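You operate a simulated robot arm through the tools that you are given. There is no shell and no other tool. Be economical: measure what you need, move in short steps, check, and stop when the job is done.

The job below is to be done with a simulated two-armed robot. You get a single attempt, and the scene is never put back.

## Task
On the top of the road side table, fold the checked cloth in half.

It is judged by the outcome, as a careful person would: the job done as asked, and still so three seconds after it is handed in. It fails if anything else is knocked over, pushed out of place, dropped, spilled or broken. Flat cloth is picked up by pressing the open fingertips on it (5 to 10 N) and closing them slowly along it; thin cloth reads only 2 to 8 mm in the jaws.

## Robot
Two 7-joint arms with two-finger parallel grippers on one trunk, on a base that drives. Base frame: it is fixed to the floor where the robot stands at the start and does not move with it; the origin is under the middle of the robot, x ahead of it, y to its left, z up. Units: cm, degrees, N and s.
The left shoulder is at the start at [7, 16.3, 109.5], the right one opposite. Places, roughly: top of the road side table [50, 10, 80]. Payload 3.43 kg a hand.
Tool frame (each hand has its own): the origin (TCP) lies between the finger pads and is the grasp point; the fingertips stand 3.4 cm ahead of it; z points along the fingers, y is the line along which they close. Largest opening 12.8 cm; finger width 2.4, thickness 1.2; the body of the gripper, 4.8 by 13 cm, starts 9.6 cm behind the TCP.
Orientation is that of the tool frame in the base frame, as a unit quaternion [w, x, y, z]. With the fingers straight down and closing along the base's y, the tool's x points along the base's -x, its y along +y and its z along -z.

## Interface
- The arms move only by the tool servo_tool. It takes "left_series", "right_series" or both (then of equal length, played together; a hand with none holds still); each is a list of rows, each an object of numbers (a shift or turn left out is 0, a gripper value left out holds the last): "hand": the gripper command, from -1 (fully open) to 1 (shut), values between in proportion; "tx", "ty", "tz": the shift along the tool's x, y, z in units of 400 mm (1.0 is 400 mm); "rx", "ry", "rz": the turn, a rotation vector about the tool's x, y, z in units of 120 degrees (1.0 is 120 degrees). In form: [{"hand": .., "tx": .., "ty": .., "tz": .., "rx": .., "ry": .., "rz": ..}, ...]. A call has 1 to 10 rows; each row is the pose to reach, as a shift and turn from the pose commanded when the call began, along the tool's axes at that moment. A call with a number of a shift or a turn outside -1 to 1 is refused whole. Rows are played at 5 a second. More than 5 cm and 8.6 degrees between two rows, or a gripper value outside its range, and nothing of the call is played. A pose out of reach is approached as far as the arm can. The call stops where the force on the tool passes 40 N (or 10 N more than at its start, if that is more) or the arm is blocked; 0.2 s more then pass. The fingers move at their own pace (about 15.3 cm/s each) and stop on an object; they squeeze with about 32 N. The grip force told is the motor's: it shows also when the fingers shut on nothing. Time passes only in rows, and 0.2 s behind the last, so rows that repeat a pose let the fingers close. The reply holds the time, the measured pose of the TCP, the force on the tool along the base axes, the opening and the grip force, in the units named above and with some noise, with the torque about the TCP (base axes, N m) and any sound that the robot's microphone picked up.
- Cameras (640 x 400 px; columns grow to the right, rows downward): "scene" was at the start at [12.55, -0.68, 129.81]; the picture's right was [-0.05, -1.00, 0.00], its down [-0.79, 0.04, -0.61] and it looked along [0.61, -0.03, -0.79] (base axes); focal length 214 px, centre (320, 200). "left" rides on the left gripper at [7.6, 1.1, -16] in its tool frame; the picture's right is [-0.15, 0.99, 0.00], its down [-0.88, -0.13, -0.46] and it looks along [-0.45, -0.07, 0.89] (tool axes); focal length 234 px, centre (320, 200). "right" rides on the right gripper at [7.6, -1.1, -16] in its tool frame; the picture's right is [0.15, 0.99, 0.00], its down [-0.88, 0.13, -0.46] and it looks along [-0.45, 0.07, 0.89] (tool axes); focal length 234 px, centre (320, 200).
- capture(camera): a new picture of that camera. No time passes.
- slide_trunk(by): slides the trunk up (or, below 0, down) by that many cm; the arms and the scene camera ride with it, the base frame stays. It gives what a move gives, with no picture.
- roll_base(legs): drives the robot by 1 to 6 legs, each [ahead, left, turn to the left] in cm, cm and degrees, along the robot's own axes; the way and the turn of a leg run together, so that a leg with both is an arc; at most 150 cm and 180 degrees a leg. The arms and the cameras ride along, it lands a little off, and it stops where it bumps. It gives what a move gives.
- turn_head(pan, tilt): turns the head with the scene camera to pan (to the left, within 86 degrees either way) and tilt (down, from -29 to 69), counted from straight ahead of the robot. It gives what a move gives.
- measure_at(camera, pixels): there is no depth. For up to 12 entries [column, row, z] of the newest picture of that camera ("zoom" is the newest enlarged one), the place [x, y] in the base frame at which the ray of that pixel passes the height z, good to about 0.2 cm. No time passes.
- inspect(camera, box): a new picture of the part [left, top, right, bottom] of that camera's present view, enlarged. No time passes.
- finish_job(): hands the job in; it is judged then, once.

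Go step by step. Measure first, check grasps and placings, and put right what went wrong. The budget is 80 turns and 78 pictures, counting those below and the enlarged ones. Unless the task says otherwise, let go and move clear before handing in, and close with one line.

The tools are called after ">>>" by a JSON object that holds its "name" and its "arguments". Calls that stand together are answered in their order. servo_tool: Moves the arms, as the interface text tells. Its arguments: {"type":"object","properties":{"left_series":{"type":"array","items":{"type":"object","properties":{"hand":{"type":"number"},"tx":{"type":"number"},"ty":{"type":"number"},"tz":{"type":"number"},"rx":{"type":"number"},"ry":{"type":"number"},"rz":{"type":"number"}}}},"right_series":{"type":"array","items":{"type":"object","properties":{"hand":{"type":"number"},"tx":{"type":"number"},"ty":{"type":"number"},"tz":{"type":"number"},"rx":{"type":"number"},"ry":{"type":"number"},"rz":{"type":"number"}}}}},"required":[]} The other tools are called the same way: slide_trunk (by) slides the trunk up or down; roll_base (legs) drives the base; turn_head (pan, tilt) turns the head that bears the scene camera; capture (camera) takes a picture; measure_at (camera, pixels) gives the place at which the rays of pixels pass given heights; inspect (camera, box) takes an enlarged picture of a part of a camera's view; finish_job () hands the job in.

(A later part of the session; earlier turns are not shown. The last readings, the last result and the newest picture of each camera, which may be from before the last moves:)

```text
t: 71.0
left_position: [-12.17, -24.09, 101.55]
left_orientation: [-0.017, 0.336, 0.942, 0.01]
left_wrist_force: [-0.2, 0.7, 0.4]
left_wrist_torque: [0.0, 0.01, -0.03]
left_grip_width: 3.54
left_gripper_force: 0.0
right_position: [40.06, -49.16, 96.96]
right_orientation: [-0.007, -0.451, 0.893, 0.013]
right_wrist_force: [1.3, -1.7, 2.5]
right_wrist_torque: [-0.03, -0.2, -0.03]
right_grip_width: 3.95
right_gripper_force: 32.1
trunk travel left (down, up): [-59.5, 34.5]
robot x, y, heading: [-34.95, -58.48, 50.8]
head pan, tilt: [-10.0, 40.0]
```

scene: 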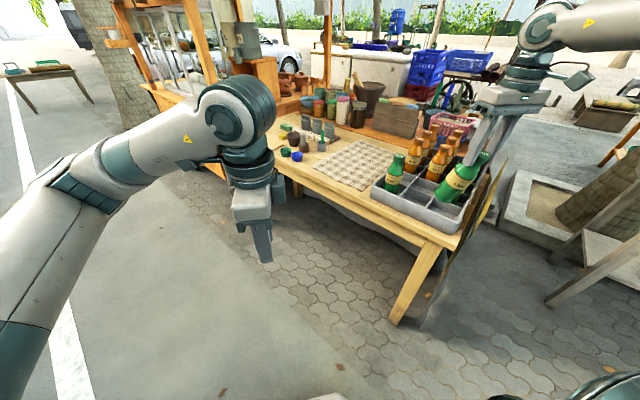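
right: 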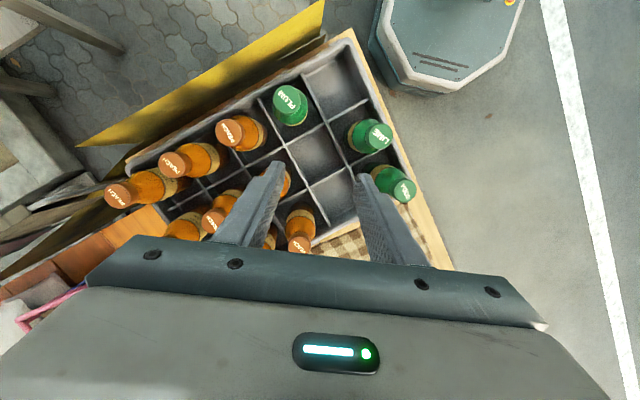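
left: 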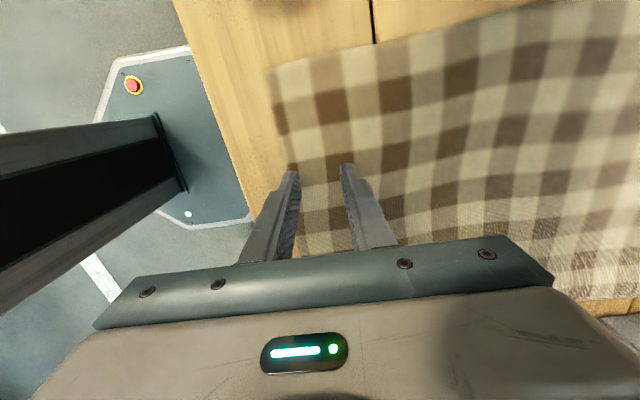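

PLUM is gripped. I'll lift 11.5 cm, move it over its own cell and lower to rim height.

>>> {"name": "servo_tool", "arguments": {"right_series": [{"tz": -0.08}, {"tz": -0.19}, {"tz": -0.29}, {"tx": 0.045, "ty": 0.055, "tz": -0.29}, {"tx": 0.09, "ty": 0.11, "tz": -0.29}, {"tx": 0.134, "ty": 0.165, "tz": -0.29}, {"tx": 0.134, "ty": 0.165, "tz": -0.22}]}}

>>> {"name": "inspect", "arguments": {"camera": "right", "box": [220, 60, 440, 260]}}

```text
t: 72.6
left_position: [-12.09, -24.06, 101.48]
left_orientation: [-0.019, 0.336, 0.942, 0.008]
left_wrist_force: [0.1, 0.7, -0.8]
left_wrist_torque: [0.02, 0.01, 0.01]
left_grip_width: 3.5
left_gripper_force: 0.1
right_position: [31.89, -49.74, 105.84]
right_orientation: [-0.008, -0.451, 0.892, 0.014]
right_wrist_force: [0.8, 0.7, -3.7]
right_wrist_torque: [0.0, 0.04, -0.03]
right_grip_width: 3.93
right_gripper_force: 32.0
trunk travel left (down, up): [-59.5, 34.5]
robot x, y, heading: [-35.25, -58.53, 51.0]
head pan, tilt: [-10.0, 40.0]
```

```text
2.00 times, centred on (330, 160) of right
```

zoom: 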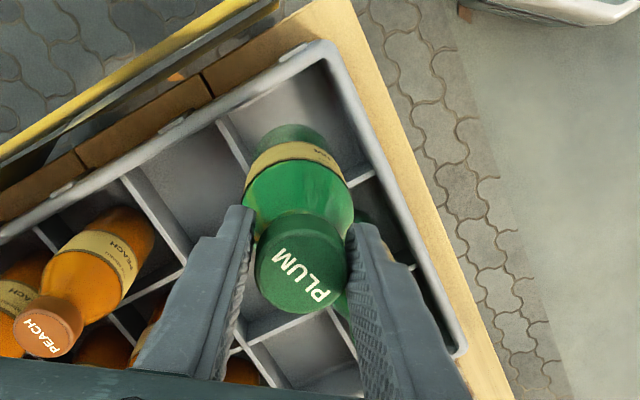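

By hand position PLUM is centred in its cell, (31.9,-49.7) against a centre of about (31.3,-49.7). I'll lower it in two stages.

>>> {"name": "servo_tool", "arguments": {"right_series": [{"tx": 0.01, "ty": 0.002, "tz": 0.06}, {"tx": 0.01, "ty": 0.002, "tz": 0.12}, {"tx": 0.01, "ty": 0.002, "tz": 0.18}]}}

>>> {"name": "servo_tool", "arguments": {"right_series": [{"tz": 0.01}, {"tz": 0.02}, {"tz": 0.03}, {"tz": 0.04}, {"tz": 0.05}]}}

```text
t: 73.4
left_position: [-12.25, -24.11, 101.54]
left_orientation: [-0.017, 0.336, 0.942, 0.009]
left_wrist_force: [-0.2, 0.6, -0.1]
left_wrist_torque: [0.02, 0.0, -0.02]
left_grip_width: 3.52
left_gripper_force: 0.0
right_position: [31.4, -50.13, 98.78]
right_orientation: [-0.007, -0.45, 0.893, 0.013]
right_wrist_force: [-0.7, -0.2, -3.7]
right_wrist_torque: [-0.03, 0.01, -0.03]
right_grip_width: 3.94
right_gripper_force: 32.2
trunk travel left (down, up): [-59.5, 34.5]
robot x, y, heading: [-34.64, -58.62, 50.6]
head pan, tilt: [-10.0, 40.0]
```

```text
t: 74.6
left_position: [-12.44, -24.09, 101.68]
left_orientation: [-0.017, 0.336, 0.941, 0.01]
left_wrist_force: [0.8, 0.5, 0.0]
left_wrist_torque: [0.0, 0.02, 0.0]
left_grip_width: 3.53
left_gripper_force: 0.0
right_position: [31.27, -49.84, 96.94]
right_orientation: [-0.006, -0.451, 0.893, 0.013]
right_wrist_force: [2.6, -3.6, 13.5]
right_wrist_torque: [-0.46, -0.06, 0.06]
right_grip_width: 3.95
right_gripper_force: 32.1
trunk travel left (down, up): [-59.5, 34.5]
robot x, y, heading: [-34.69, -58.68, 50.8]
head pan, tilt: [-10.0, 40.0]
```

PLUM rests on its own cell floor. I'll release and rise, raise the trunk, then drive back in front of the cloth.

>>> {"name": "servo_tool", "arguments": {"right_series": [{"tz": -0.006}, {"tz": -0.01, "hand": 0.25}, {"tz": -0.01, "hand": 0.05}, {"tz": -0.07}, {"tz": -0.17}, {"tz": -0.27}, {"tz": -0.37}, {"tz": -0.45}]}}

>>> {"name": "slide_trunk", "arguments": {"by": 14}}

>>> {"name": "roll_base", "arguments": {"legs": [[-20, 0, 0], [0, 0, -50.7], [12, 74, 0]]}}

>>> {"name": "turn_head", "arguments": {"pan": -12, "tilt": 48}}

>>> {"name": "capture", "arguments": {"camera": "scene"}}

```text
t: 76.4
left_position: [-12.32, -24.06, 101.49]
left_orientation: [-0.018, 0.336, 0.942, 0.009]
left_wrist_force: [-0.2, 0.0, 0.0]
left_wrist_torque: [0.02, 0.01, 0.03]
left_grip_width: 3.52
left_gripper_force: 0.1
right_position: [31.59, -50.13, 114.62]
right_orientation: [-0.006, -0.451, 0.892, 0.012]
right_wrist_force: [0.8, 0.2, -0.1]
right_wrist_torque: [0.01, 0.0, 0.0]
right_grip_width: 6.07
right_gripper_force: 0.1
trunk travel left (down, up): [-59.5, 34.5]
robot x, y, heading: [-34.7, -58.49, 50.6]
head pan, tilt: [-10.0, 40.0]
```

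```text
t: 78.1
left_position: [-12.13, -24.03, 115.49]
left_orientation: [-0.017, 0.337, 0.941, 0.009]
left_wrist_force: [-0.3, 0.4, -0.3]
left_wrist_torque: [-0.01, 0.0, -0.02]
left_grip_width: 3.57
left_gripper_force: 0.0
right_position: [31.75, -50.11, 128.48]
right_orientation: [-0.006, -0.451, 0.893, 0.013]
right_wrist_force: [-0.2, 0.4, 0.2]
right_wrist_torque: [0.01, -0.01, 0.03]
right_grip_width: 6.05
right_gripper_force: 0.0
trunk travel left (down, up): [-73.5, 20.5]
robot x, y, heading: [-35.04, -58.47, 50.7]
head pan, tilt: [-10.0, 40.0]
```

```text
t: 85.6
left_position: [5.89, 4.89, 115.63]
left_orientation: [-0.011, 0.71, 0.704, 0.015]
left_wrist_force: [-0.1, 0.1, -0.5]
left_wrist_torque: [0.02, 0.04, 0.01]
left_grip_width: 3.53
left_gripper_force: 0.0
right_position: [12.86, -45.71, 128.57]
right_orientation: [0.0, -0.02, 1.0, 0.015]
right_wrist_force: [-0.2, 0.1, -0.2]
right_wrist_torque: [0.01, 0.03, 0.02]
right_grip_width: 6.09
right_gripper_force: 0.1
trunk travel left (down, up): [-73.5, 20.5]
robot x, y, heading: [-35.25, 1.28, -0.8]
head pan, tilt: [-10.0, 40.0]
```

```text
t: 86.3
left_position: [5.72, 4.97, 115.33]
left_orientation: [-0.012, 0.71, 0.704, 0.016]
left_wrist_force: [-1.1, 0.8, 0.5]
left_wrist_torque: [0.01, -0.03, -0.02]
left_grip_width: 3.52
left_gripper_force: 0.1
right_position: [12.97, -45.64, 128.56]
right_orientation: [0.0, -0.02, 1.0, 0.015]
right_wrist_force: [-0.2, 0.0, 0.9]
right_wrist_torque: [0.01, 0.01, 0.03]
right_grip_width: 6.1
right_gripper_force: 0.0
trunk travel left (down, up): [-73.5, 20.5]
robot x, y, heading: [-35.33, 1.45, -0.6]
head pan, tilt: [-12.0, 48.0]
```

```text
19 pictures are left
```

scene: 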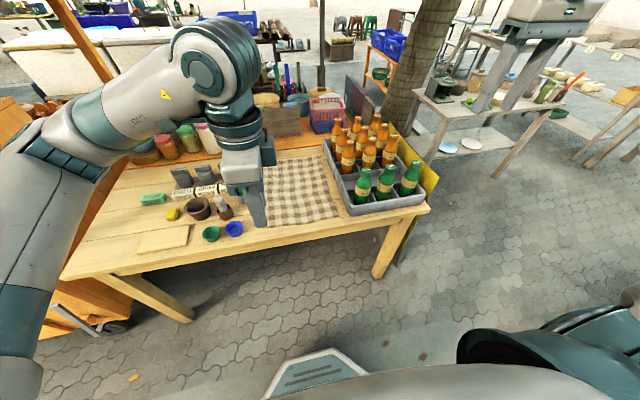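

All bottles are upright again. I'll verify the cloth corners from here.

>>> {"name": "inspect", "arguments": {"camera": "scene", "box": [210, 130, 370, 250]}}

>>> {"name": "measure_at", "arguments": {"camera": "scene", "pixels": [[338, 217, 73], [270, 227, 73], [319, 153, 73], [344, 214, 73], [344, 214, 74]]}}

```text
3.33 times, centred on (290, 190) of scene
```

zoom: 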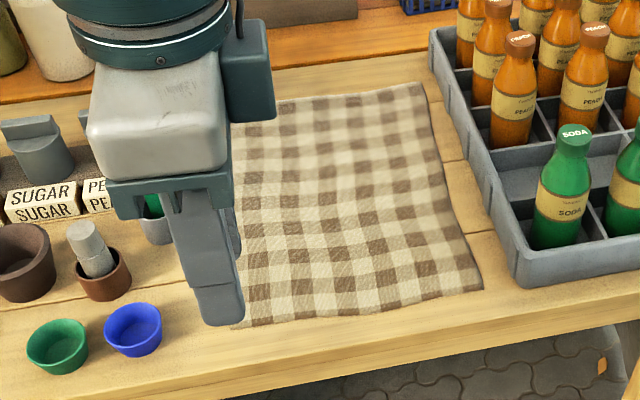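

```text
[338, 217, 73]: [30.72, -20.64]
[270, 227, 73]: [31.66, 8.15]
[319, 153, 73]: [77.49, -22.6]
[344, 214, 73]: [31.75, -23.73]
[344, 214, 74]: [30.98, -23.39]
```

The cloth is unmoved, with its near edge at x≈30.5. I'll bring both hands above the near corners with fingers closing along x, staying above the bottle tops.

>>> {"name": "servo_tool", "arguments": {"left_series": [{"tx": 0.005, "ty": 0.069, "tz": 0.038, "ry": -0.002}, {"tx": 0.01, "ty": 0.138, "tz": 0.077, "ry": -0.004}, {"tx": 0.015, "ty": 0.208, "tz": 0.115, "ry": -0.006}, {"tx": 0.02, "ty": 0.277, "tz": 0.154, "ry": -0.008}, {"tx": 0.025, "ty": 0.346, "tz": 0.192, "ry": -0.01}, {"tx": 0.03, "ty": 0.415, "tz": 0.231, "ry": -0.012}, {"tx": 0.035, "ty": 0.485, "tz": 0.27, "ry": -0.014}, {"tx": 0.04, "ty": 0.554, "tz": 0.308, "ry": -0.016}, {"tx": 0.045, "ty": 0.623, "tz": 0.346, "ry": -0.017}, {"tx": 0.05, "ty": 0.6925, "tz": 0.385, "ry": -0.0177}], "right_series": [{"rz": 0.07, "tx": -0.05, "ty": 0.07, "tz": 0.02, "hand": 0.5}, {"rz": 0.14, "tx": -0.1, "ty": 0.14, "tz": 0.06}, {"rz": 0.21, "tx": -0.15, "ty": 0.21, "tz": 0.11}, {"rz": 0.28, "tx": -0.2, "ty": 0.28, "tz": 0.16}, {"rz": 0.35, "tx": -0.25, "ty": 0.35, "tz": 0.21}, {"rz": 0.42, "tx": -0.3, "ty": 0.42, "tz": 0.27}, {"rz": 0.49, "tx": -0.35, "ty": 0.49, "tz": 0.33}, {"rz": 0.56, "tx": -0.4, "ty": 0.56, "tz": 0.39}, {"rz": 0.63, "tx": -0.45, "ty": 0.63, "tz": 0.45}, {"rz": 0.7, "tx": -0.5025, "ty": 0.703, "tz": 0.5}]}}

>>> {"name": "capture", "arguments": {"camera": "scene"}}

```text
t: 88.5
left_position: [12.37, 3.29, 107.08]
left_orientation: [-0.001, 0.712, 0.702, 0.02]
left_wrist_force: [0.3, -0.2, 0.1]
left_wrist_torque: [0.02, -0.05, -0.04]
left_grip_width: 3.53
left_gripper_force: 0.1
left hand out of reach, approached as far as the arm can: row 3, 4, 5, 6, 7, 8, 9, 10
right_position: [28.85, -19.23, 110.18]
right_orientation: [-0.009, 0.655, 0.756, 0.012]
right_wrist_force: [0.8, -0.7, -0.5]
right_wrist_torque: [0.03, -0.02, 0.0]
right_grip_width: 3.23
right_gripper_force: 0.0
right hand out of reach, approached as far as the arm can: row 9, 10
trunk travel left (down, up): [-73.5, 20.5]
robot x, y, heading: [-35.34, 1.13, -0.4]
head pan, tilt: [-12.0, 48.0]
```

```text
17 pictures are left
```

scene: 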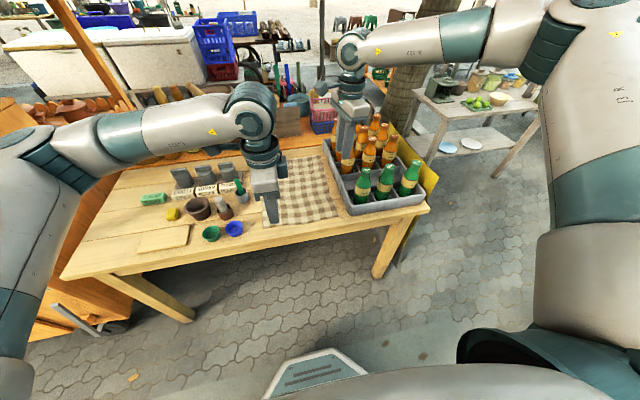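

The outward-yawed left wrist hits a limit going forward, and the right one is near its own. Yawing both hands inward by about 57° lets them pinch each corner along its diagonal, so I'll turn the left hand across and back off the right one.

>>> {"name": "servo_tool", "arguments": {"left_series": [{"rz": -0.07}, {"rz": -0.14}, {"rz": -0.21}, {"rz": -0.28}, {"rz": -0.35}, {"rz": -0.42}, {"rz": -0.49}, {"rz": -0.56}, {"rz": -0.63}, {"rz": -0.7}], "right_series": [{"rz": -0.05}, {"rz": -0.1}, {"rz": -0.16}, {"rz": -0.21}, {"rz": -0.21, "tx": -0.004, "ty": 0.06}, {"rz": -0.21, "tx": -0.008, "ty": 0.128}, {"rz": -0.21, "tx": -0.008, "ty": 0.128}, {"rz": -0.21, "tx": -0.008, "ty": 0.128}, {"rz": -0.21, "tx": -0.008, "ty": 0.128}, {"rz": -0.21, "tx": -0.008, "ty": 0.128}]}}

>>> {"name": "servo_tool", "arguments": {"left_series": [{"rz": -0.07, "tx": -0.065, "ty": 0.02, "tz": 0.0}, {"rz": -0.14, "tx": -0.13, "ty": 0.04}, {"rz": -0.21, "tx": -0.195, "ty": 0.06}, {"rz": -0.28, "tx": -0.26, "ty": 0.08}, {"rz": -0.35, "tx": -0.325, "ty": 0.1}, {"rz": -0.42, "tx": -0.39, "ty": 0.12}, {"rz": -0.49, "tx": -0.45, "ty": 0.16}, {"rz": -0.525, "tx": -0.5, "ty": 0.2}]}}

```text
t: 90.7
left_position: [13.17, 3.5, 106.46]
left_orientation: [0.002, 0.055, 0.998, 0.001]
left_wrist_force: [-0.4, -1.0, -0.2]
left_wrist_torque: [-0.01, 0.0, -0.01]
left_grip_width: 3.5
left_gripper_force: 0.2
right_position: [30.84, -21.05, 110.6]
right_orientation: [-0.007, 0.472, 0.882, 0.014]
right_wrist_force: [0.7, 0.7, -0.4]
right_wrist_torque: [-0.02, -0.03, 0.0]
right_grip_width: 3.21
right_gripper_force: 0.1
right hand out of reach, approached as far as the arm can: row 5, 6, 7, 8, 9, 10
trunk travel left (down, up): [-73.5, 20.5]
robot x, y, heading: [-35.24, 0.97, -0.3]
head pan, tilt: [-12.0, 48.0]
```

```text
t: 92.5
left_position: [34.04, 9.29, 106.76]
left_orientation: [0.001, -0.474, 0.881, -0.001]
left_wrist_force: [-0.4, -0.5, -0.2]
left_wrist_torque: [-0.03, 0.02, -0.02]
left_grip_width: 3.53
left_gripper_force: 0.1
right_position: [30.8, -21.13, 110.55]
right_orientation: [-0.008, 0.473, 0.881, 0.013]
right_wrist_force: [0.8, 0.4, 0.0]
right_wrist_torque: [0.0, 0.0, 0.02]
right_grip_width: 3.2
right_gripper_force: 0.0
trunk travel left (down, up): [-73.5, 20.5]
robot x, y, heading: [-35.28, 1.06, -0.7]
head pan, tilt: [-12.0, 48.0]
```

The left hand is in place at (34,9.3) above its corner. The right one is stuck a bit short at z 110, so I'll try moving it diagonally while descending.

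>>> {"name": "servo_tool", "arguments": {"right_series": [{"tz": 0.08}, {"tz": 0.16, "tx": 0.003, "ty": 0.03}, {"tz": 0.2, "tx": 0.007, "ty": 0.065}, {"tz": 0.24, "tx": 0.01, "ty": 0.097}]}}

>>> {"name": "capture", "arguments": {"camera": "scene"}}

```text
t: 93.5
left_position: [34.11, 9.43, 106.73]
left_orientation: [0.003, -0.473, 0.881, -0.001]
left_wrist_force: [0.2, -0.7, -1.0]
left_wrist_torque: [0.01, 0.0, 0.01]
left_grip_width: 3.54
left_gripper_force: 0.1
right_position: [29.65, -22.39, 103.21]
right_orientation: [-0.007, 0.472, 0.881, 0.013]
right_wrist_force: [-0.3, 1.1, 0.7]
right_wrist_torque: [0.01, -0.01, 0.01]
right_grip_width: 3.21
right_gripper_force: 0.0
right hand out of reach, approached as far as the arm can: row 1, 2, 3, 4
trunk travel left (down, up): [-73.5, 20.5]
robot x, y, heading: [-35.14, 0.99, -0.3]
head pan, tilt: [-12.0, 48.0]
```

```text
16 pictures are left
```

scene: 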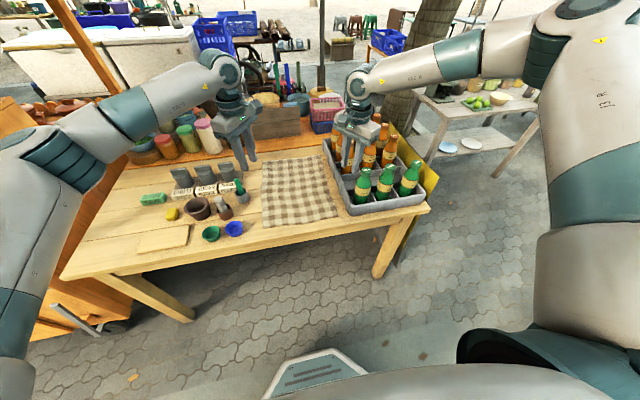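

The right arm is limited by its joint configuration rather than distance. I'll roll the base 9 cm closer, which shortens the needed reach, and then bring the hands back over the corners.

>>> {"name": "roll_base", "arguments": {"legs": [[9, 0, 0.5]]}}

>>> {"name": "servo_tool", "arguments": {"left_series": [{"tx": 0.06, "ty": 0.1}, {"tx": 0.12, "ty": 0.18}], "right_series": [{"tx": 0.05, "ty": 0.0}, {"tx": 0.12, "ty": -0.05}]}}

```text
t: 94.6
left_position: [42.66, 10.04, 106.8]
left_orientation: [0.003, -0.478, 0.878, -0.001]
left_wrist_force: [0.0, 1.0, 0.1]
left_wrist_torque: [0.0, -0.02, 0.0]
left_grip_width: 3.54
left_gripper_force: 0.1
right_position: [38.58, -21.66, 103.24]
right_orientation: [-0.007, 0.468, 0.884, 0.014]
right_wrist_force: [1.3, 0.1, -0.6]
right_wrist_torque: [-0.01, -0.01, 0.01]
right_grip_width: 3.21
right_gripper_force: 0.0
trunk travel left (down, up): [-73.5, 20.5]
robot x, y, heading: [-26.41, 1.0, 0.1]
head pan, tilt: [-12.0, 48.0]
```

```text
t: 95.2
left_position: [34.07, 9.9, 107.04]
left_orientation: [0.003, -0.477, 0.879, -0.001]
left_wrist_force: [-0.3, 0.8, 1.0]
left_wrist_torque: [0.0, 0.03, -0.01]
left_grip_width: 3.52
left_gripper_force: 0.1
right_position: [34.31, -18.56, 103.55]
right_orientation: [-0.007, 0.468, 0.884, 0.013]
right_wrist_force: [-0.3, 0.8, 0.5]
right_wrist_torque: [-0.02, -0.03, -0.02]
right_grip_width: 3.2
right_gripper_force: 0.0
trunk travel left (down, up): [-73.5, 20.5]
robot x, y, heading: [-26.35, 0.9, -0.1]
head pan, tilt: [-12.0, 48.0]
```

Both hands are over their corners. I'll descend to z≈90 and check the forearms against the bottles.

>>> {"name": "servo_tool", "arguments": {"left_series": [{"tx": 0.026, "ty": -0.005, "tz": 0.1}, {"tx": 0.026, "ty": -0.005, "tz": 0.2}, {"tx": 0.026, "ty": -0.005, "tz": 0.31}, {"tx": 0.026, "ty": -0.005, "tz": 0.42}], "right_series": [{"tx": -0.004, "ty": -0.003, "tz": 0.08}, {"tx": -0.008, "ty": -0.005, "tz": 0.16}, {"tx": -0.01, "ty": -0.007, "tz": 0.24}, {"tx": -0.01, "ty": -0.007, "tz": 0.33}]}}

>>> {"name": "capture", "arguments": {"camera": "scene"}}

```text
t: 96.2
left_position: [33.72, 8.85, 89.96]
left_orientation: [0.003, -0.478, 0.879, -0.001]
left_wrist_force: [-0.6, 0.7, 0.3]
left_wrist_torque: [0.02, -0.03, 0.01]
left_grip_width: 3.52
left_gripper_force: 0.1
right_position: [31.74, -22.29, 93.88]
right_orientation: [-0.007, 0.468, 0.883, 0.014]
right_wrist_force: [0.4, -0.4, -0.6]
right_wrist_torque: [0.0, -0.01, 0.0]
right_grip_width: 3.2
right_gripper_force: 0.1
right hand out of reach, approached as far as the arm can: row 1, 2, 3, 4
trunk travel left (down, up): [-73.5, 20.5]
robot x, y, heading: [-26.54, 1.14, 0.1]
head pan, tilt: [-12.0, 48.0]
```

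```text
15 pictures are left
```

scene: 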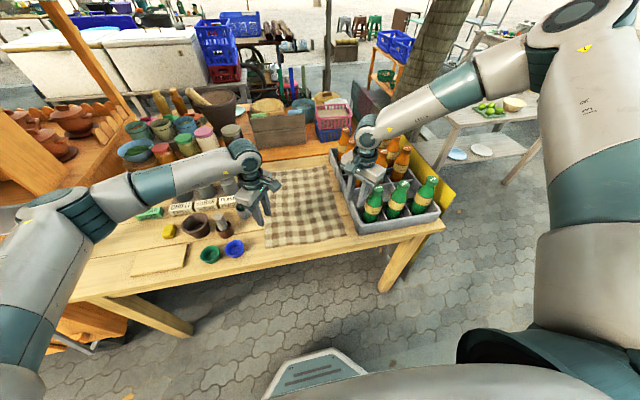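

The right arm now comes in elbow-up, over the bottles, but can't extend further down at this trunk height. I'll return the right hand to its earlier higher spot, lift the left, and lower the trunk 16 cm.

>>> {"name": "servo_tool", "arguments": {"left_series": [{"tz": -0.1}, {"tz": -0.2}, {"tz": -0.3}], "right_series": [{"tx": 0.012, "ty": 0.034, "tz": -0.1}, {"tx": 0.025, "ty": 0.07, "tz": -0.18}, {"tx": 0.038, "ty": 0.104, "tz": -0.25}]}}

>>> {"name": "slide_trunk", "arguments": {"by": -16}}

>>> {"name": "capture", "arguments": {"camera": "scene"}}

```text
t: 97.0
left_position: [33.76, 9.2, 102.1]
left_orientation: [0.002, -0.478, 0.878, -0.001]
left_wrist_force: [0.0, 0.2, -0.3]
left_wrist_torque: [0.01, 0.0, 0.04]
left_grip_width: 3.52
left_gripper_force: 0.0
right_position: [34.05, -19.24, 103.97]
right_orientation: [-0.008, 0.469, 0.883, 0.014]
right_wrist_force: [0.2, 0.8, 0.4]
right_wrist_torque: [0.02, -0.02, 0.02]
right_grip_width: 3.17
right_gripper_force: 0.0
trunk travel left (down, up): [-73.5, 20.5]
robot x, y, heading: [-26.39, 1.13, -0.2]
head pan, tilt: [-12.0, 48.0]
```

```text
t: 98.8
left_position: [33.72, 9.31, 86.03]
left_orientation: [0.002, -0.478, 0.878, -0.001]
left_wrist_force: [-0.4, 0.0, 0.3]
left_wrist_torque: [-0.02, 0.01, 0.02]
left_grip_width: 3.54
left_gripper_force: 0.0
right_position: [34.14, -19.36, 87.96]
right_orientation: [-0.008, 0.468, 0.883, 0.013]
right_wrist_force: [0.8, 0.0, -0.1]
right_wrist_torque: [-0.02, 0.0, 0.01]
right_grip_width: 3.21
right_gripper_force: 0.0
trunk travel left (down, up): [-57.5, 36.5]
robot x, y, heading: [-26.67, 0.91, 0.3]
head pan, tilt: [-12.0, 48.0]
```

```text
14 pictures are left
```

scene: 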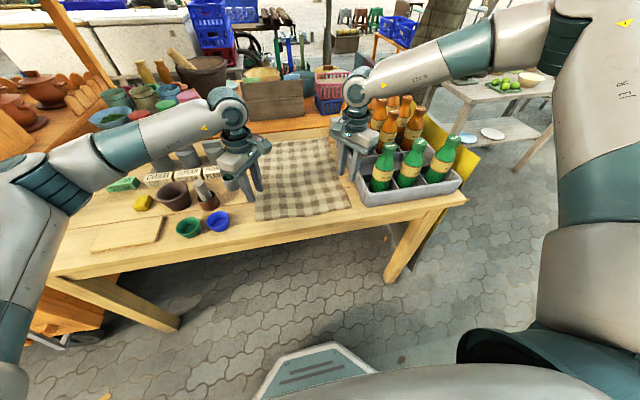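

All clear: the right forearm passes high over the bottles. I'll lower the trunk 7 cm more, then step down gently to find contact.

>>> {"name": "slide_trunk", "arguments": {"by": -7}}

>>> {"name": "servo_tool", "arguments": {"left_series": [{"tz": 0.0}, {"tz": 0.02}, {"tz": 0.04}], "right_series": [{"tx": 0.0165, "ty": 0.011, "tz": 0.03}, {"tx": 0.0165, "ty": 0.011, "tz": 0.06}, {"tx": 0.0165, "ty": 0.011, "tz": 0.09}]}}

>>> {"name": "capture", "arguments": {"camera": "right"}}

>>> {"name": "capture", "arguments": {"camera": "left"}}

```text
t: 99.6
left_position: [33.85, 9.06, 81.66]
left_orientation: [0.005, -0.477, 0.879, -0.006]
left_wrist_force: [-2.2, -0.2, 9.3]
left_wrist_torque: [-0.01, 0.16, -0.01]
left_grip_width: 0.01
left_gripper_force: 23.7
right_position: [34.04, -19.18, 82.67]
right_orientation: [-0.008, 0.468, 0.884, 0.013]
right_wrist_force: [0.1, -0.2, 0.8]
right_wrist_torque: [0.01, 0.03, 0.01]
right_grip_width: 3.18
right_gripper_force: 0.0
trunk travel left (down, up): [-52.3, 41.7]
robot x, y, heading: [-26.3, 1.18, 0.2]
head pan, tilt: [-12.0, 48.0]
stopped: the force on the tool passed its limit (the readings are from after the stop); the commanded pose is now the measured one
```

```text
t: 100.2
left_position: [33.9, 9.21, 81.51]
left_orientation: [0.008, -0.477, 0.879, -0.01]
left_wrist_force: [-3.9, -1.1, 22.6]
left_wrist_torque: [0.17, 0.75, 0.01]
left_grip_width: 3.73
left_gripper_force: 1.3
right_position: [34.15, -18.11, 81.58]
right_orientation: [0.0, 0.469, 0.883, 0.021]
right_wrist_force: [-5.4, 0.6, 25.6]
right_wrist_torque: [-0.24, 0.89, -0.07]
right_grip_width: 3.44
right_gripper_force: 1.6
right hand out of reach, approached as far as the arm can: row 3
trunk travel left (down, up): [-52.3, 41.7]
robot x, y, heading: [-26.33, 1.14, -0.1]
head pan, tilt: [-12.0, 48.0]
stopped in row 3 (right hand): the force on the tool passed its limit (the readings are from after the stop); the commanded pose is now the measured one
```

```text
13 pictures are left
```

right: 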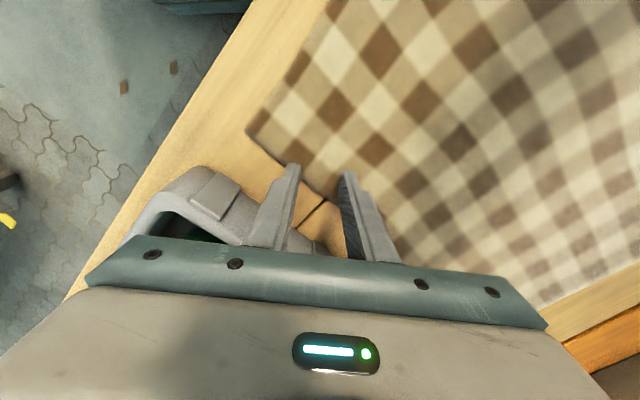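

```text
12 pictures are left
```

left: 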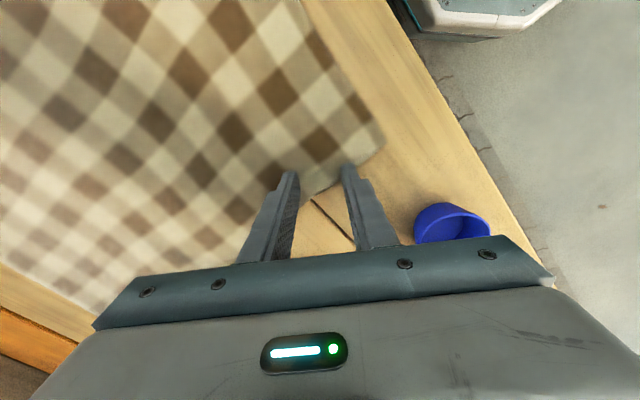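

Contact came at TCP z≈81.6, so the table top is really at z≈78.2, and the fingers sit on the cloth's side edges rather than on it. I'll re-measure the corners at the true height.

>>> {"name": "measure_at", "arguments": {"camera": "right", "pixels": [[248, 130, 78.3], [335, 0, 78.3], [330, 200, 78.3], [545, 308, 78.3], [293, 165, 78.3], [345, 178, 78.3], [316, 76, 78.3]]}}

>>> {"name": "measure_at", "arguments": {"camera": "left", "pixels": [[385, 145, 78.3], [303, 200, 78.3], [300, 0, 78.3], [95, 310, 78.3], [290, 172, 78.3], [348, 166, 78.3]]}}

```text
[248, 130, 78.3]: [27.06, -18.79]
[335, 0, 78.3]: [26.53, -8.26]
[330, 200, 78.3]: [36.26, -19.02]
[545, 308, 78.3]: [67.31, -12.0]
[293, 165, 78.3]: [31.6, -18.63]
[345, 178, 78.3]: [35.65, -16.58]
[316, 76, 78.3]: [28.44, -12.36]
```

```text
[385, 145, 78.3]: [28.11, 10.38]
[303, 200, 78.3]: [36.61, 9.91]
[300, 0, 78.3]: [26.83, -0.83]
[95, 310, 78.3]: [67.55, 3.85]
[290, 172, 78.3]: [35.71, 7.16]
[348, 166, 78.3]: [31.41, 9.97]
```

The true near corners are at about (27,-19) and (28,10.3). I'll lift 1.5 cm, shift both hands onto the corners along their diagonals, and come down to light contact.

>>> {"name": "servo_tool", "arguments": {"left_series": [{"tz": -0.04}, {"tx": 0.03, "ty": 0.018, "tz": -0.04}, {"tx": 0.059, "ty": 0.036, "tz": -0.04}, {"tx": 0.059, "ty": 0.036, "tz": -0.01}], "right_series": [{"tz": -0.04}, {"tx": 0.04, "ty": -0.03, "tz": -0.04}, {"tx": 0.08, "ty": -0.06, "tz": -0.04}, {"tx": 0.08, "ty": -0.06, "tz": -0.01}]}}

>>> {"name": "capture", "arguments": {"camera": "right"}}

>>> {"name": "capture", "arguments": {"camera": "left"}}

```text
t: 101.2
left_position: [31.54, 7.83, 81.64]
left_orientation: [0.008, -0.479, 0.878, -0.009]
left_wrist_force: [3.4, 2.1, 12.7]
left_wrist_torque: [0.25, 0.22, -0.08]
left_grip_width: 3.47
left_gripper_force: 0.1
right_position: [30.37, -16.92, 81.69]
right_orientation: [-0.001, 0.469, 0.883, 0.021]
right_wrist_force: [0.8, -1.2, 6.5]
right_wrist_torque: [-0.17, 0.04, 0.07]
right_grip_width: 3.18
right_gripper_force: 0.1
trunk travel left (down, up): [-52.3, 41.7]
robot x, y, heading: [-26.3, 1.27, 0.1]
head pan, tilt: [-12.0, 48.0]
```

```text
11 pictures are left
```

right: 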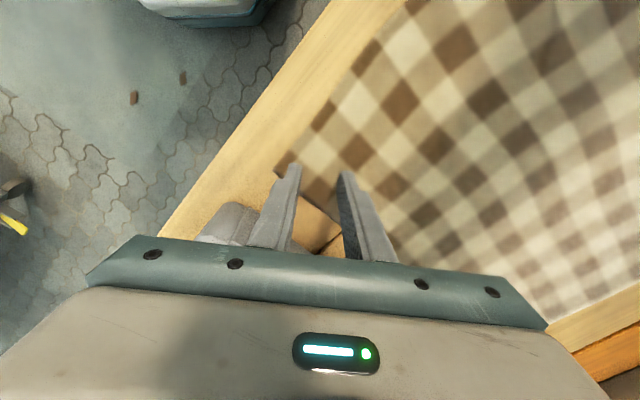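

```text
10 pictures are left
```

left: 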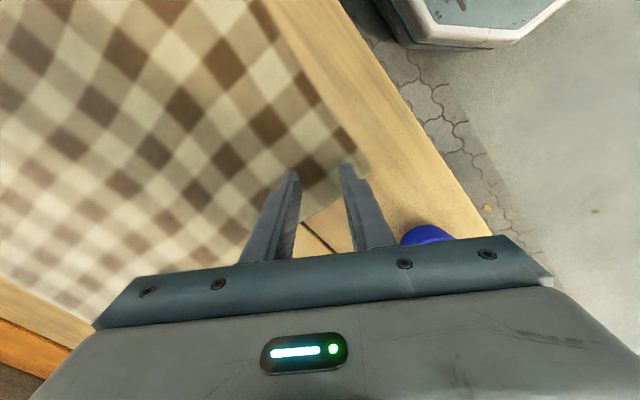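

Contact is light (12.7 and 6.5 N), but the outer fingers straddle the side edges: the corners are at right (275,172) and left (365,170). I'll lift slightly, shift about 2 cm inward, and press again.

>>> {"name": "servo_tool", "arguments": {"left_series": [{"tz": -0.025}, {"tx": 0.02, "ty": -0.02, "tz": -0.025}, {"tx": 0.0375, "ty": -0.04, "tz": -0.025}, {"tx": 0.0375, "ty": -0.04, "tz": -0.002}], "right_series": [{"tz": -0.025}, {"tx": 0.02, "ty": 0.02, "tz": -0.025}, {"tx": 0.0375, "ty": 0.04, "tz": -0.025}, {"tx": 0.0375, "ty": 0.04, "tz": 0.001}]}}

>>> {"name": "inspect", "arguments": {"camera": "right", "box": [220, 90, 420, 230]}}

>>> {"name": "inspect", "arguments": {"camera": "left", "box": [220, 90, 420, 230]}}

```text
t: 102.2
left_position: [32.08, 5.71, 81.55]
left_orientation: [0.007, -0.479, 0.878, -0.009]
left_wrist_force: [-0.3, 0.0, 10.1]
left_wrist_torque: [0.15, 0.26, 0.03]
left_grip_width: 3.51
left_gripper_force: 0.1
right_position: [30.7, -15.38, 81.77]
right_orientation: [-0.002, 0.469, 0.883, 0.02]
right_wrist_force: [0.7, 0.4, 0.8]
right_wrist_torque: [-0.03, 0.03, -0.02]
right_grip_width: 3.19
right_gripper_force: 0.0
right hand out of reach, approached as far as the arm can: row 4
trunk travel left (down, up): [-52.3, 41.7]
robot x, y, heading: [-26.57, 1.37, 0.2]
head pan, tilt: [-12.0, 48.0]
```

```text
2.86 times, centred on (320, 160) of right
```

zoom: 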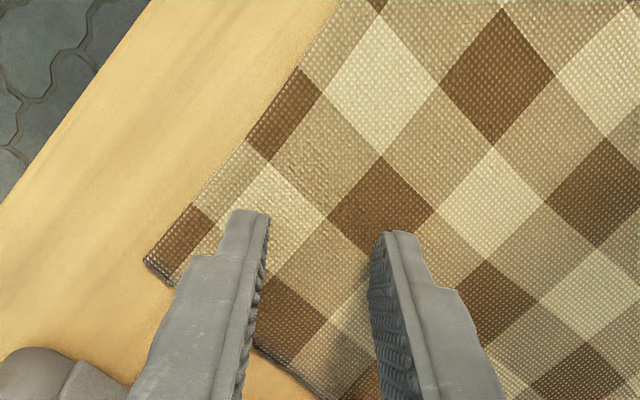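

```text
2.86 times, centred on (320, 160) of left
```

zoom: 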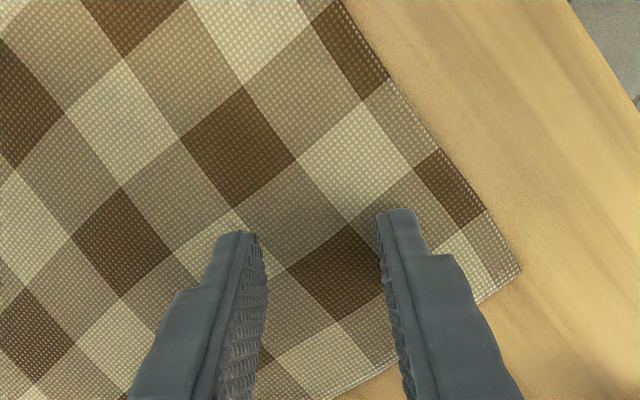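

Both fingers of each hand are on cloth. The right hand isn't pressing (0.8 N, at its limit), so I'll ease the left up slightly and lower the trunk 0.5 cm.

>>> {"name": "servo_tool", "arguments": {"left_series": [{"tz": -0.012}]}}

>>> {"name": "slide_trunk", "arguments": {"by": -0.5}}

```text
t: 102.7
left_position: [32.16, 5.86, 81.95]
left_orientation: [0.006, -0.478, 0.878, -0.006]
left_wrist_force: [0.4, 0.4, -0.1]
left_wrist_torque: [0.01, -0.01, -0.02]
left_grip_width: 3.53
left_gripper_force: 0.0
right_position: [30.75, -15.41, 81.71]
right_orientation: [-0.002, 0.469, 0.883, 0.02]
right_wrist_force: [-0.6, 0.6, 0.3]
right_wrist_torque: [0.0, 0.0, 0.03]
right_grip_width: 3.19
right_gripper_force: 0.1
trunk travel left (down, up): [-52.3, 41.7]
robot x, y, heading: [-26.25, 1.12, -0.0]
head pan, tilt: [-12.0, 48.0]
```

```text
t: 103.2
left_position: [31.99, 5.89, 81.67]
left_orientation: [0.008, -0.478, 0.878, -0.007]
left_wrist_force: [-0.3, -0.3, 0.2]
left_wrist_torque: [0.03, -0.02, 0.02]
left_grip_width: 3.53
left_gripper_force: 0.1
right_position: [30.72, -15.39, 81.66]
right_orientation: [0.0, 0.469, 0.883, 0.022]
right_wrist_force: [1.7, -6.0, 35.2]
right_wrist_torque: [-0.92, 0.53, 0.18]
right_grip_width: 3.26
right_gripper_force: 0.7
trunk travel left (down, up): [-51.8, 42.2]
robot x, y, heading: [-26.39, 0.92, -0.1]
head pan, tilt: [-12.0, 48.0]
```

>>> {"name": "servo_tool", "arguments": {"left_series": [{"tz": 0.005}], "right_series": [{"tz": -0.0065}]}}

```text
t: 103.6
left_position: [32.03, 5.83, 81.64]
left_orientation: [0.007, -0.477, 0.879, -0.009]
left_wrist_force: [-1.9, -2.7, 11.7]
left_wrist_torque: [0.1, 0.39, 0.07]
left_grip_width: 3.59
left_gripper_force: 0.2
right_position: [30.77, -15.44, 81.79]
right_orientation: [-0.001, 0.469, 0.883, 0.021]
right_wrist_force: [4.9, -3.7, 25.4]
right_wrist_torque: [-0.64, 0.18, 0.15]
right_grip_width: 3.07
right_gripper_force: 0.2
trunk travel left (down, up): [-51.8, 42.2]
robot x, y, heading: [-26.58, 1.2, 0.3]
head pan, tilt: [-12.0, 48.0]
```

The left presses 12 N and the right 25 N. I'll ease the right up a little more and close both slowly.

>>> {"name": "servo_tool", "arguments": {"left_series": [{"tz": -0.001}, {"tz": -0.001, "hand": 0.55}, {"tz": -0.001, "hand": 0.65}, {"tz": -0.001, "hand": 0.75}, {"tz": -0.001, "hand": 0.85}, {"tz": -0.001, "hand": 0.95}, {"tz": -0.001, "hand": 1}, {"tz": -0.001, "hand": 1}], "right_series": [{"tz": -0.008}, {"tz": -0.008, "hand": 0.58}, {"tz": -0.008, "hand": 0.67}, {"tz": -0.008, "hand": 0.76}, {"tz": -0.008, "hand": 0.86}, {"tz": -0.008, "hand": 0.95}, {"tz": -0.008, "hand": 1}, {"tz": -0.008, "hand": 1}]}}

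```text
t: 105.4
left_position: [32.09, 5.93, 81.62]
left_orientation: [0.009, -0.478, 0.878, -0.008]
left_wrist_force: [-0.4, 2.5, 30.3]
left_wrist_torque: [0.15, 0.26, -0.05]
left_grip_width: 0.01
left_gripper_force: 31.8
right_position: [30.53, -15.31, 81.98]
right_orientation: [-0.001, 0.469, 0.883, 0.02]
right_wrist_force: [0.2, 0.0, -0.9]
right_wrist_torque: [0.06, 0.01, 0.03]
right_grip_width: 0.01
right_gripper_force: 32.2
trunk travel left (down, up): [-51.8, 42.2]
robot x, y, heading: [-26.43, 1.18, 0.1]
head pan, tilt: [-12.0, 48.0]
```

Both jaws closed on nothing: the slight hand tilts (about 2° and 1.3°) left only the outer fingers pressing. I'll lift, level both hands, open to 4.6 cm, and come down again.

>>> {"name": "servo_tool", "arguments": {"left_series": [{"tz": -0.02}, {"tz": -0.02, "rx": -0.0105, "hand": 0.28}, {"tz": -0.02, "rx": -0.0105}, {"tz": -0.006, "rx": -0.0105}, {"tz": 0.001, "rx": -0.0105}], "right_series": [{"tz": -0.02}, {"tz": -0.02, "rx": 0.0162, "hand": 0.28}, {"tz": -0.02, "rx": 0.0162}, {"tz": -0.004, "rx": 0.0162}, {"tz": 0.005, "rx": 0.0162}]}}

```text
t: 106.6
left_position: [32.12, 5.93, 81.59]
left_orientation: [0.003, -0.478, 0.878, 0.001]
left_wrist_force: [2.3, 1.5, 20.9]
left_wrist_torque: [0.28, 0.43, -0.08]
left_grip_width: 4.59
left_gripper_force: 0.1
right_position: [30.46, -15.77, 81.87]
right_orientation: [-0.009, 0.469, 0.883, 0.007]
right_wrist_force: [-0.6, 0.4, 0.6]
right_wrist_torque: [-0.05, 0.04, -0.02]
right_grip_width: 4.61
right_gripper_force: 0.1
right hand out of reach, approached as far as the arm can: row 4, 5
trunk travel left (down, up): [-51.8, 42.2]
robot x, y, heading: [-26.49, 1.2, 0.1]
head pan, tilt: [-12.0, 48.0]
```

The right arm needs more downward margin. I'll raise both hands 3 cm, lower the trunk 3 cm, and re-press with the arms.

>>> {"name": "servo_tool", "arguments": {"left_series": [{"tz": -0.085}], "right_series": [{"tz": -0.08}]}}

>>> {"name": "slide_trunk", "arguments": {"by": -3}}

>>> {"name": "servo_tool", "arguments": {"left_series": [{"tz": 0.003}, {"tz": 0.006}], "right_series": [{"tz": 0.004}, {"tz": 0.008}]}}

```text
t: 107.0
left_position: [31.89, 5.74, 84.53]
left_orientation: [0.002, -0.478, 0.879, 0.003]
left_wrist_force: [0.3, -0.2, 0.7]
left_wrist_torque: [0.01, -0.01, -0.02]
left_grip_width: 4.61
left_gripper_force: 0.1
right_position: [30.54, -15.94, 85.07]
right_orientation: [-0.01, 0.468, 0.884, 0.005]
right_wrist_force: [-0.8, 0.1, 0.5]
right_wrist_torque: [0.01, -0.06, -0.02]
right_grip_width: 4.58
right_gripper_force: 0.1
trunk travel left (down, up): [-51.8, 42.2]
robot x, y, heading: [-26.06, 0.8, 0.1]
head pan, tilt: [-12.0, 48.0]
```

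```text
t: 107.7
left_position: [32.12, 5.59, 81.64]
left_orientation: [0.002, -0.478, 0.878, 0.002]
left_wrist_force: [-0.2, 0.7, 6.3]
left_wrist_torque: [0.09, 0.13, -0.02]
left_grip_width: 4.61
left_gripper_force: 0.0
right_position: [30.54, -15.93, 82.12]
right_orientation: [-0.01, 0.469, 0.883, 0.006]
right_wrist_force: [-0.5, -0.3, 0.4]
right_wrist_torque: [0.01, 0.01, -0.02]
right_grip_width: 4.59
right_gripper_force: 0.1
trunk travel left (down, up): [-48.8, 45.2]
robot x, y, heading: [-26.14, 1.3, 0.1]
head pan, tilt: [-12.0, 48.0]
```

```text
t: 108.3
left_position: [32.1, 5.85, 81.55]
left_orientation: [0.003, -0.478, 0.879, 0.0]
left_wrist_force: [2.4, -0.2, 23.2]
left_wrist_torque: [0.28, 0.45, -0.01]
left_grip_width: 4.55
left_gripper_force: 0.1
right_position: [30.55, -15.85, 81.77]
right_orientation: [-0.01, 0.469, 0.883, 0.006]
right_wrist_force: [0.7, 0.2, 0.8]
right_wrist_torque: [0.01, 0.04, -0.03]
right_grip_width: 4.61
right_gripper_force: 0.2
trunk travel left (down, up): [-48.8, 45.2]
robot x, y, heading: [-26.23, 0.84, 0.2]
head pan, tilt: [-12.0, 48.0]
```

The left torque shows only the outer finger bearing. I'll tilt the left a further 1.2° to share the load, and bring the right into contact.

>>> {"name": "servo_tool", "arguments": {"left_series": [{"tz": -0.006, "rx": -0.005}, {"tz": -0.002, "rx": -0.01}], "right_series": [{"tz": 0.004}, {"tz": 0.007}]}}

```text
t: 108.9
left_position: [32.04, 5.74, 81.52]
left_orientation: [-0.002, -0.479, 0.878, 0.01]
left_wrist_force: [0.7, -0.6, 29.8]
left_wrist_torque: [-0.74, -0.75, 0.0]
left_grip_width: 4.64
left_gripper_force: 0.2
right_position: [30.49, -15.85, 81.61]
right_orientation: [-0.009, 0.468, 0.883, 0.006]
right_wrist_force: [1.3, -0.3, 2.7]
right_wrist_torque: [-0.07, -0.01, 0.04]
right_grip_width: 4.58
right_gripper_force: 0.1
trunk travel left (down, up): [-48.8, 45.2]
robot x, y, heading: [-26.57, 1.04, 0.1]
head pan, tilt: [-12.0, 48.0]
```

The left balance point lies between the two tilts, so I'll set that and ease the force. I'll press the right slightly more and close both slowly.

>>> {"name": "servo_tool", "arguments": {"left_series": [{"tz": -0.004, "rx": 0.0065}, {"tz": -0.004, "rx": 0.0065, "hand": 0.37}, {"tz": -0.004, "rx": 0.0065, "hand": 0.46}, {"tz": -0.004, "rx": 0.0065, "hand": 0.55}, {"tz": -0.004, "rx": 0.0065, "hand": 0.64}, {"tz": -0.004, "rx": 0.0065, "hand": 0.73}, {"tz": -0.004, "rx": 0.0065, "hand": 0.82}, {"tz": -0.004, "rx": 0.0065, "hand": 0.91}, {"tz": -0.004, "rx": 0.0065, "hand": 1}, {"tz": -0.004, "rx": 0.0065, "hand": 1}], "right_series": [{"tz": 0.004, "rx": 0.003}, {"tz": 0.004, "rx": 0.003, "hand": 0.37}, {"tz": 0.004, "rx": 0.003, "hand": 0.46}, {"tz": 0.004, "rx": 0.003, "hand": 0.55}, {"tz": 0.004, "rx": 0.003, "hand": 0.64}, {"tz": 0.004, "rx": 0.003, "hand": 0.73}, {"tz": 0.004, "rx": 0.003, "hand": 0.82}, {"tz": 0.004, "rx": 0.003, "hand": 0.91}, {"tz": 0.004, "rx": 0.003, "hand": 1}, {"tz": 0.004, "rx": 0.003, "hand": 1}]}}

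```text
t: 110.7
left_position: [32.05, 5.61, 81.57]
left_orientation: [0.001, -0.478, 0.878, 0.005]
left_wrist_force: [-1.0, 1.0, 3.9]
left_wrist_torque: [0.01, 0.06, 0.0]
left_grip_width: 0.57
left_gripper_force: 0.0
right_position: [30.6, -15.82, 81.52]
right_orientation: [-0.009, 0.468, 0.883, 0.004]
right_wrist_force: [-2.8, 1.0, 15.4]
right_wrist_torque: [-0.12, 0.04, 0.01]
right_grip_width: 0.62
right_gripper_force: 0.4
trunk travel left (down, up): [-48.8, 45.2]
robot x, y, heading: [-26.39, 1.22, -0.1]
head pan, tilt: [-12.0, 48.0]
stopped in row 8 (right hand): the force on the tool passed its limit (the readings are from after the stop); the commanded pose is now the measured one
```

The closing stopped early on force at width 0.6 cm. I'll finish shutting both jaws.

>>> {"name": "servo_tool", "arguments": {"left_series": [{"hand": 1}, {"hand": 1}, {"hand": 1}], "right_series": [{"hand": 1, "tz": -0.002}, {"hand": 1, "tz": -0.002}, {"hand": 1, "tz": -0.002}]}}

>>> {"name": "inspect", "arguments": {"camera": "left", "box": [220, 90, 420, 230]}}

>>> {"name": "inspect", "arguments": {"camera": "right", "box": [220, 90, 420, 230]}}

```text
t: 111.5
left_position: [32.17, 5.77, 81.59]
left_orientation: [0.0, -0.478, 0.878, 0.005]
left_wrist_force: [-2.3, 0.1, 8.7]
left_wrist_torque: [-0.03, 0.09, 0.0]
left_grip_width: 0.02
left_gripper_force: 31.8
right_position: [30.49, -15.7, 81.57]
right_orientation: [-0.01, 0.468, 0.884, 0.004]
right_wrist_force: [3.4, 1.6, 14.8]
right_wrist_torque: [-0.1, -0.23, 0.06]
right_grip_width: 0.25
right_gripper_force: 31.6
trunk travel left (down, up): [-48.8, 45.2]
robot x, y, heading: [-26.44, 1.39, 0.0]
head pan, tilt: [-12.0, 48.0]
```

```text
2.86 times, centred on (320, 160) of left
```

zoom: 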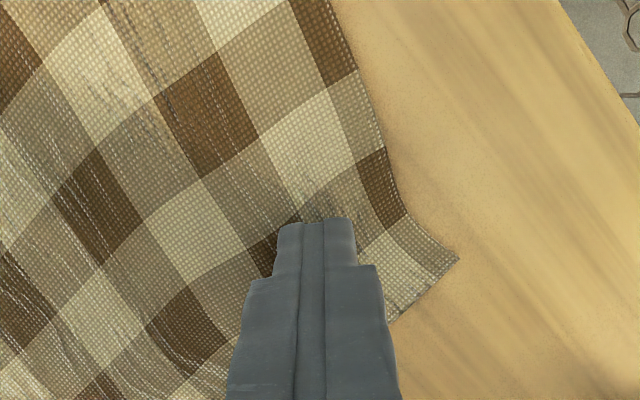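

```text
2.86 times, centred on (320, 160) of right
```

zoom: 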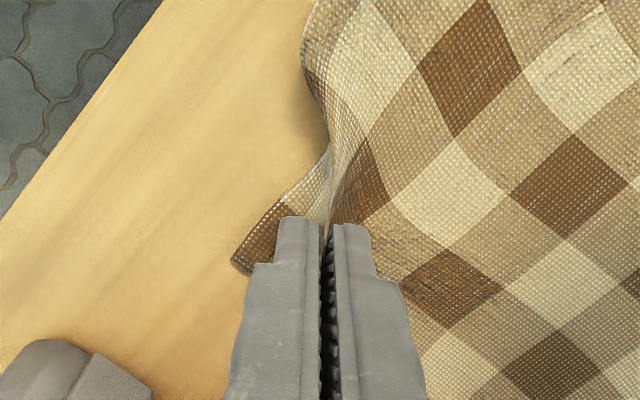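

The right jaw holds the cloth (2.5 mm, ruck visible), but the left missed at 0.2 mm. I'll retry the left only: lift, reopen, press a little harder, close slowly.

>>> {"name": "servo_tool", "arguments": {"left_series": [{"tz": -0.025}, {"tz": -0.025, "hand": 0.25}, {"tz": -0.025}, {"tz": 0.003}, {"tz": 0.003, "hand": 0.4}, {"tz": 0.003, "hand": 0.53}, {"tz": 0.003, "hand": 0.66}, {"tz": 0.003, "hand": 0.8}, {"tz": 0.003, "hand": 1}, {"tz": 0.003, "hand": 1}]}}

```text
t: 113.7
left_position: [31.84, 5.78, 81.52]
left_orientation: [0.001, -0.478, 0.878, 0.005]
left_wrist_force: [0.3, -0.8, 33.4]
left_wrist_torque: [-0.09, 0.13, 0.02]
left_grip_width: 0.24
left_gripper_force: 31.6
right_position: [30.34, -15.87, 81.57]
right_orientation: [-0.01, 0.468, 0.884, 0.003]
right_wrist_force: [1.4, 2.9, 7.4]
right_wrist_torque: [0.04, -0.1, 0.09]
right_grip_width: 0.27
right_gripper_force: 32.7
trunk travel left (down, up): [-48.8, 45.2]
robot x, y, heading: [-26.21, 1.39, 0.1]
head pan, tilt: [-12.0, 48.0]
```

Both jaws now hold cloth (2.4 and 2.7 mm). The arm poses are known to work here, so I'll carry the fold with the trunk and base: rise and roll forward in stages along the fold arc, then look.

>>> {"name": "slide_trunk", "arguments": {"by": 4}}

>>> {"name": "roll_base", "arguments": {"legs": [[5, 0, 0]]}}

>>> {"name": "slide_trunk", "arguments": {"by": 8}}

>>> {"name": "roll_base", "arguments": {"legs": [[12, 0, 0]]}}

>>> {"name": "turn_head", "arguments": {"pan": -5, "tilt": 50}}

>>> {"name": "capture", "arguments": {"camera": "scene"}}

```text
t: 114.6
left_position: [32.17, 5.75, 85.06]
left_orientation: [-0.002, -0.478, 0.878, 0.007]
left_wrist_force: [-0.2, -2.1, 0.8]
left_wrist_torque: [-0.07, 0.03, 0.04]
left_grip_width: 0.23
left_gripper_force: 32.4
right_position: [30.62, -15.84, 85.4]
right_orientation: [-0.012, 0.469, 0.883, 0.003]
right_wrist_force: [-0.2, 3.3, -0.5]
right_wrist_torque: [0.13, -0.01, 0.01]
right_grip_width: 0.26
right_gripper_force: 32.7
trunk travel left (down, up): [-52.8, 41.2]
robot x, y, heading: [-26.42, 1.19, 0.5]
head pan, tilt: [-12.0, 48.0]
```

```text
t: 115.5
left_position: [37.35, 5.67, 85.21]
left_orientation: [-0.001, -0.478, 0.878, 0.008]
left_wrist_force: [1.6, -3.3, -0.1]
left_wrist_torque: [-0.05, 0.05, 0.09]
left_grip_width: 0.21
left_gripper_force: 32.1
right_position: [35.73, -15.86, 85.27]
right_orientation: [-0.011, 0.467, 0.884, 0.003]
right_wrist_force: [0.1, 2.9, -1.0]
right_wrist_torque: [0.1, 0.04, 0.04]
right_grip_width: 0.26
right_gripper_force: 32.2
trunk travel left (down, up): [-52.8, 41.2]
robot x, y, heading: [-21.75, 1.48, -0.0]
head pan, tilt: [-12.0, 48.0]
```

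```text
t: 116.7
left_position: [37.16, 5.84, 93.3]
left_orientation: [0.0, -0.478, 0.878, 0.007]
left_wrist_force: [-0.6, -2.4, -0.8]
left_wrist_torque: [-0.1, -0.01, 0.08]
left_grip_width: 0.22
left_gripper_force: 31.6
right_position: [35.65, -15.86, 93.45]
right_orientation: [-0.012, 0.468, 0.884, 0.003]
right_wrist_force: [0.4, 3.2, -0.1]
right_wrist_torque: [0.14, 0.02, 0.04]
right_grip_width: 0.27
right_gripper_force: 31.8
trunk travel left (down, up): [-60.8, 33.2]
robot x, y, heading: [-21.21, 0.88, 0.2]
head pan, tilt: [-12.0, 48.0]
```

```text
t: 117.9
left_position: [48.85, 5.94, 93.42]
left_orientation: [0.0, -0.479, 0.878, 0.006]
left_wrist_force: [0.1, -2.2, 0.2]
left_wrist_torque: [-0.1, 0.0, 0.04]
left_grip_width: 0.25
left_gripper_force: 32.0
right_position: [47.46, -15.77, 93.34]
right_orientation: [-0.011, 0.467, 0.884, 0.003]
right_wrist_force: [0.7, 2.2, -0.3]
right_wrist_torque: [0.1, 0.0, 0.01]
right_grip_width: 0.24
right_gripper_force: 31.8
trunk travel left (down, up): [-60.8, 33.2]
robot x, y, heading: [-9.31, 1.01, 0.2]
head pan, tilt: [-12.0, 48.0]
```

```text
t: 118.6
left_position: [48.97, 5.95, 93.26]
left_orientation: [0.0, -0.479, 0.878, 0.007]
left_wrist_force: [0.5, -2.7, -0.9]
left_wrist_torque: [-0.11, 0.01, 0.06]
left_grip_width: 0.22
left_gripper_force: 31.7
right_position: [47.42, -15.62, 93.42]
right_orientation: [-0.011, 0.467, 0.884, 0.003]
right_wrist_force: [-0.2, 2.3, -0.6]
right_wrist_torque: [0.09, 0.02, 0.03]
right_grip_width: 0.26
right_gripper_force: 32.3
trunk travel left (down, up): [-60.8, 33.2]
robot x, y, heading: [-9.48, 1.18, 0.3]
head pan, tilt: [-5.0, 50.0]
```

```text
5 pictures are left
```

scene: 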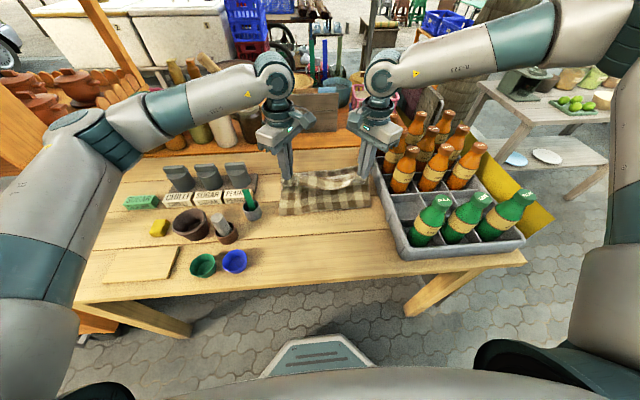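

The fold is forming well: the near edge is in the air with the cloth hanging below, and nothing else is touched. I'll continue forward and start lowering.

>>> {"name": "roll_base", "arguments": {"legs": [[10.5, 0, 0]]}}

>>> {"name": "slide_trunk", "arguments": {"by": -6}}

>>> {"name": "capture", "arguments": {"camera": "scene"}}

```text
t: 119.7
left_position: [58.99, 5.83, 93.26]
left_orientation: [0.0, -0.479, 0.878, 0.007]
left_wrist_force: [0.4, -1.3, 0.6]
left_wrist_torque: [-0.08, 0.02, 0.03]
left_grip_width: 0.23
left_gripper_force: 32.3
right_position: [57.48, -15.73, 93.4]
right_orientation: [-0.011, 0.466, 0.885, 0.003]
right_wrist_force: [-0.3, 2.7, 0.0]
right_wrist_torque: [0.07, 0.0, 0.03]
right_grip_width: 0.25
right_gripper_force: 31.6
trunk travel left (down, up): [-60.8, 33.2]
robot x, y, heading: [0.58, 0.79, 0.1]
head pan, tilt: [-5.0, 50.0]
```

```text
t: 120.7
left_position: [58.88, 5.9, 87.37]
left_orientation: [0.0, -0.479, 0.878, 0.007]
left_wrist_force: [0.5, -1.6, -0.8]
left_wrist_torque: [-0.04, 0.02, 0.04]
left_grip_width: 0.23
left_gripper_force: 31.6
right_position: [57.37, -15.74, 87.6]
right_orientation: [-0.011, 0.467, 0.884, 0.003]
right_wrist_force: [-1.0, 2.0, 0.3]
right_wrist_torque: [0.07, 0.01, 0.01]
right_grip_width: 0.26
right_gripper_force: 32.5
trunk travel left (down, up): [-54.8, 39.2]
robot x, y, heading: [0.47, 1.05, 0.1]
head pan, tilt: [-5.0, 50.0]
```

```text
4 pictures are left
```

scene: 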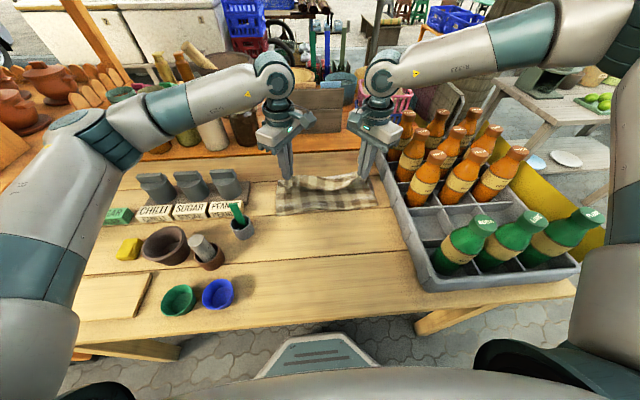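

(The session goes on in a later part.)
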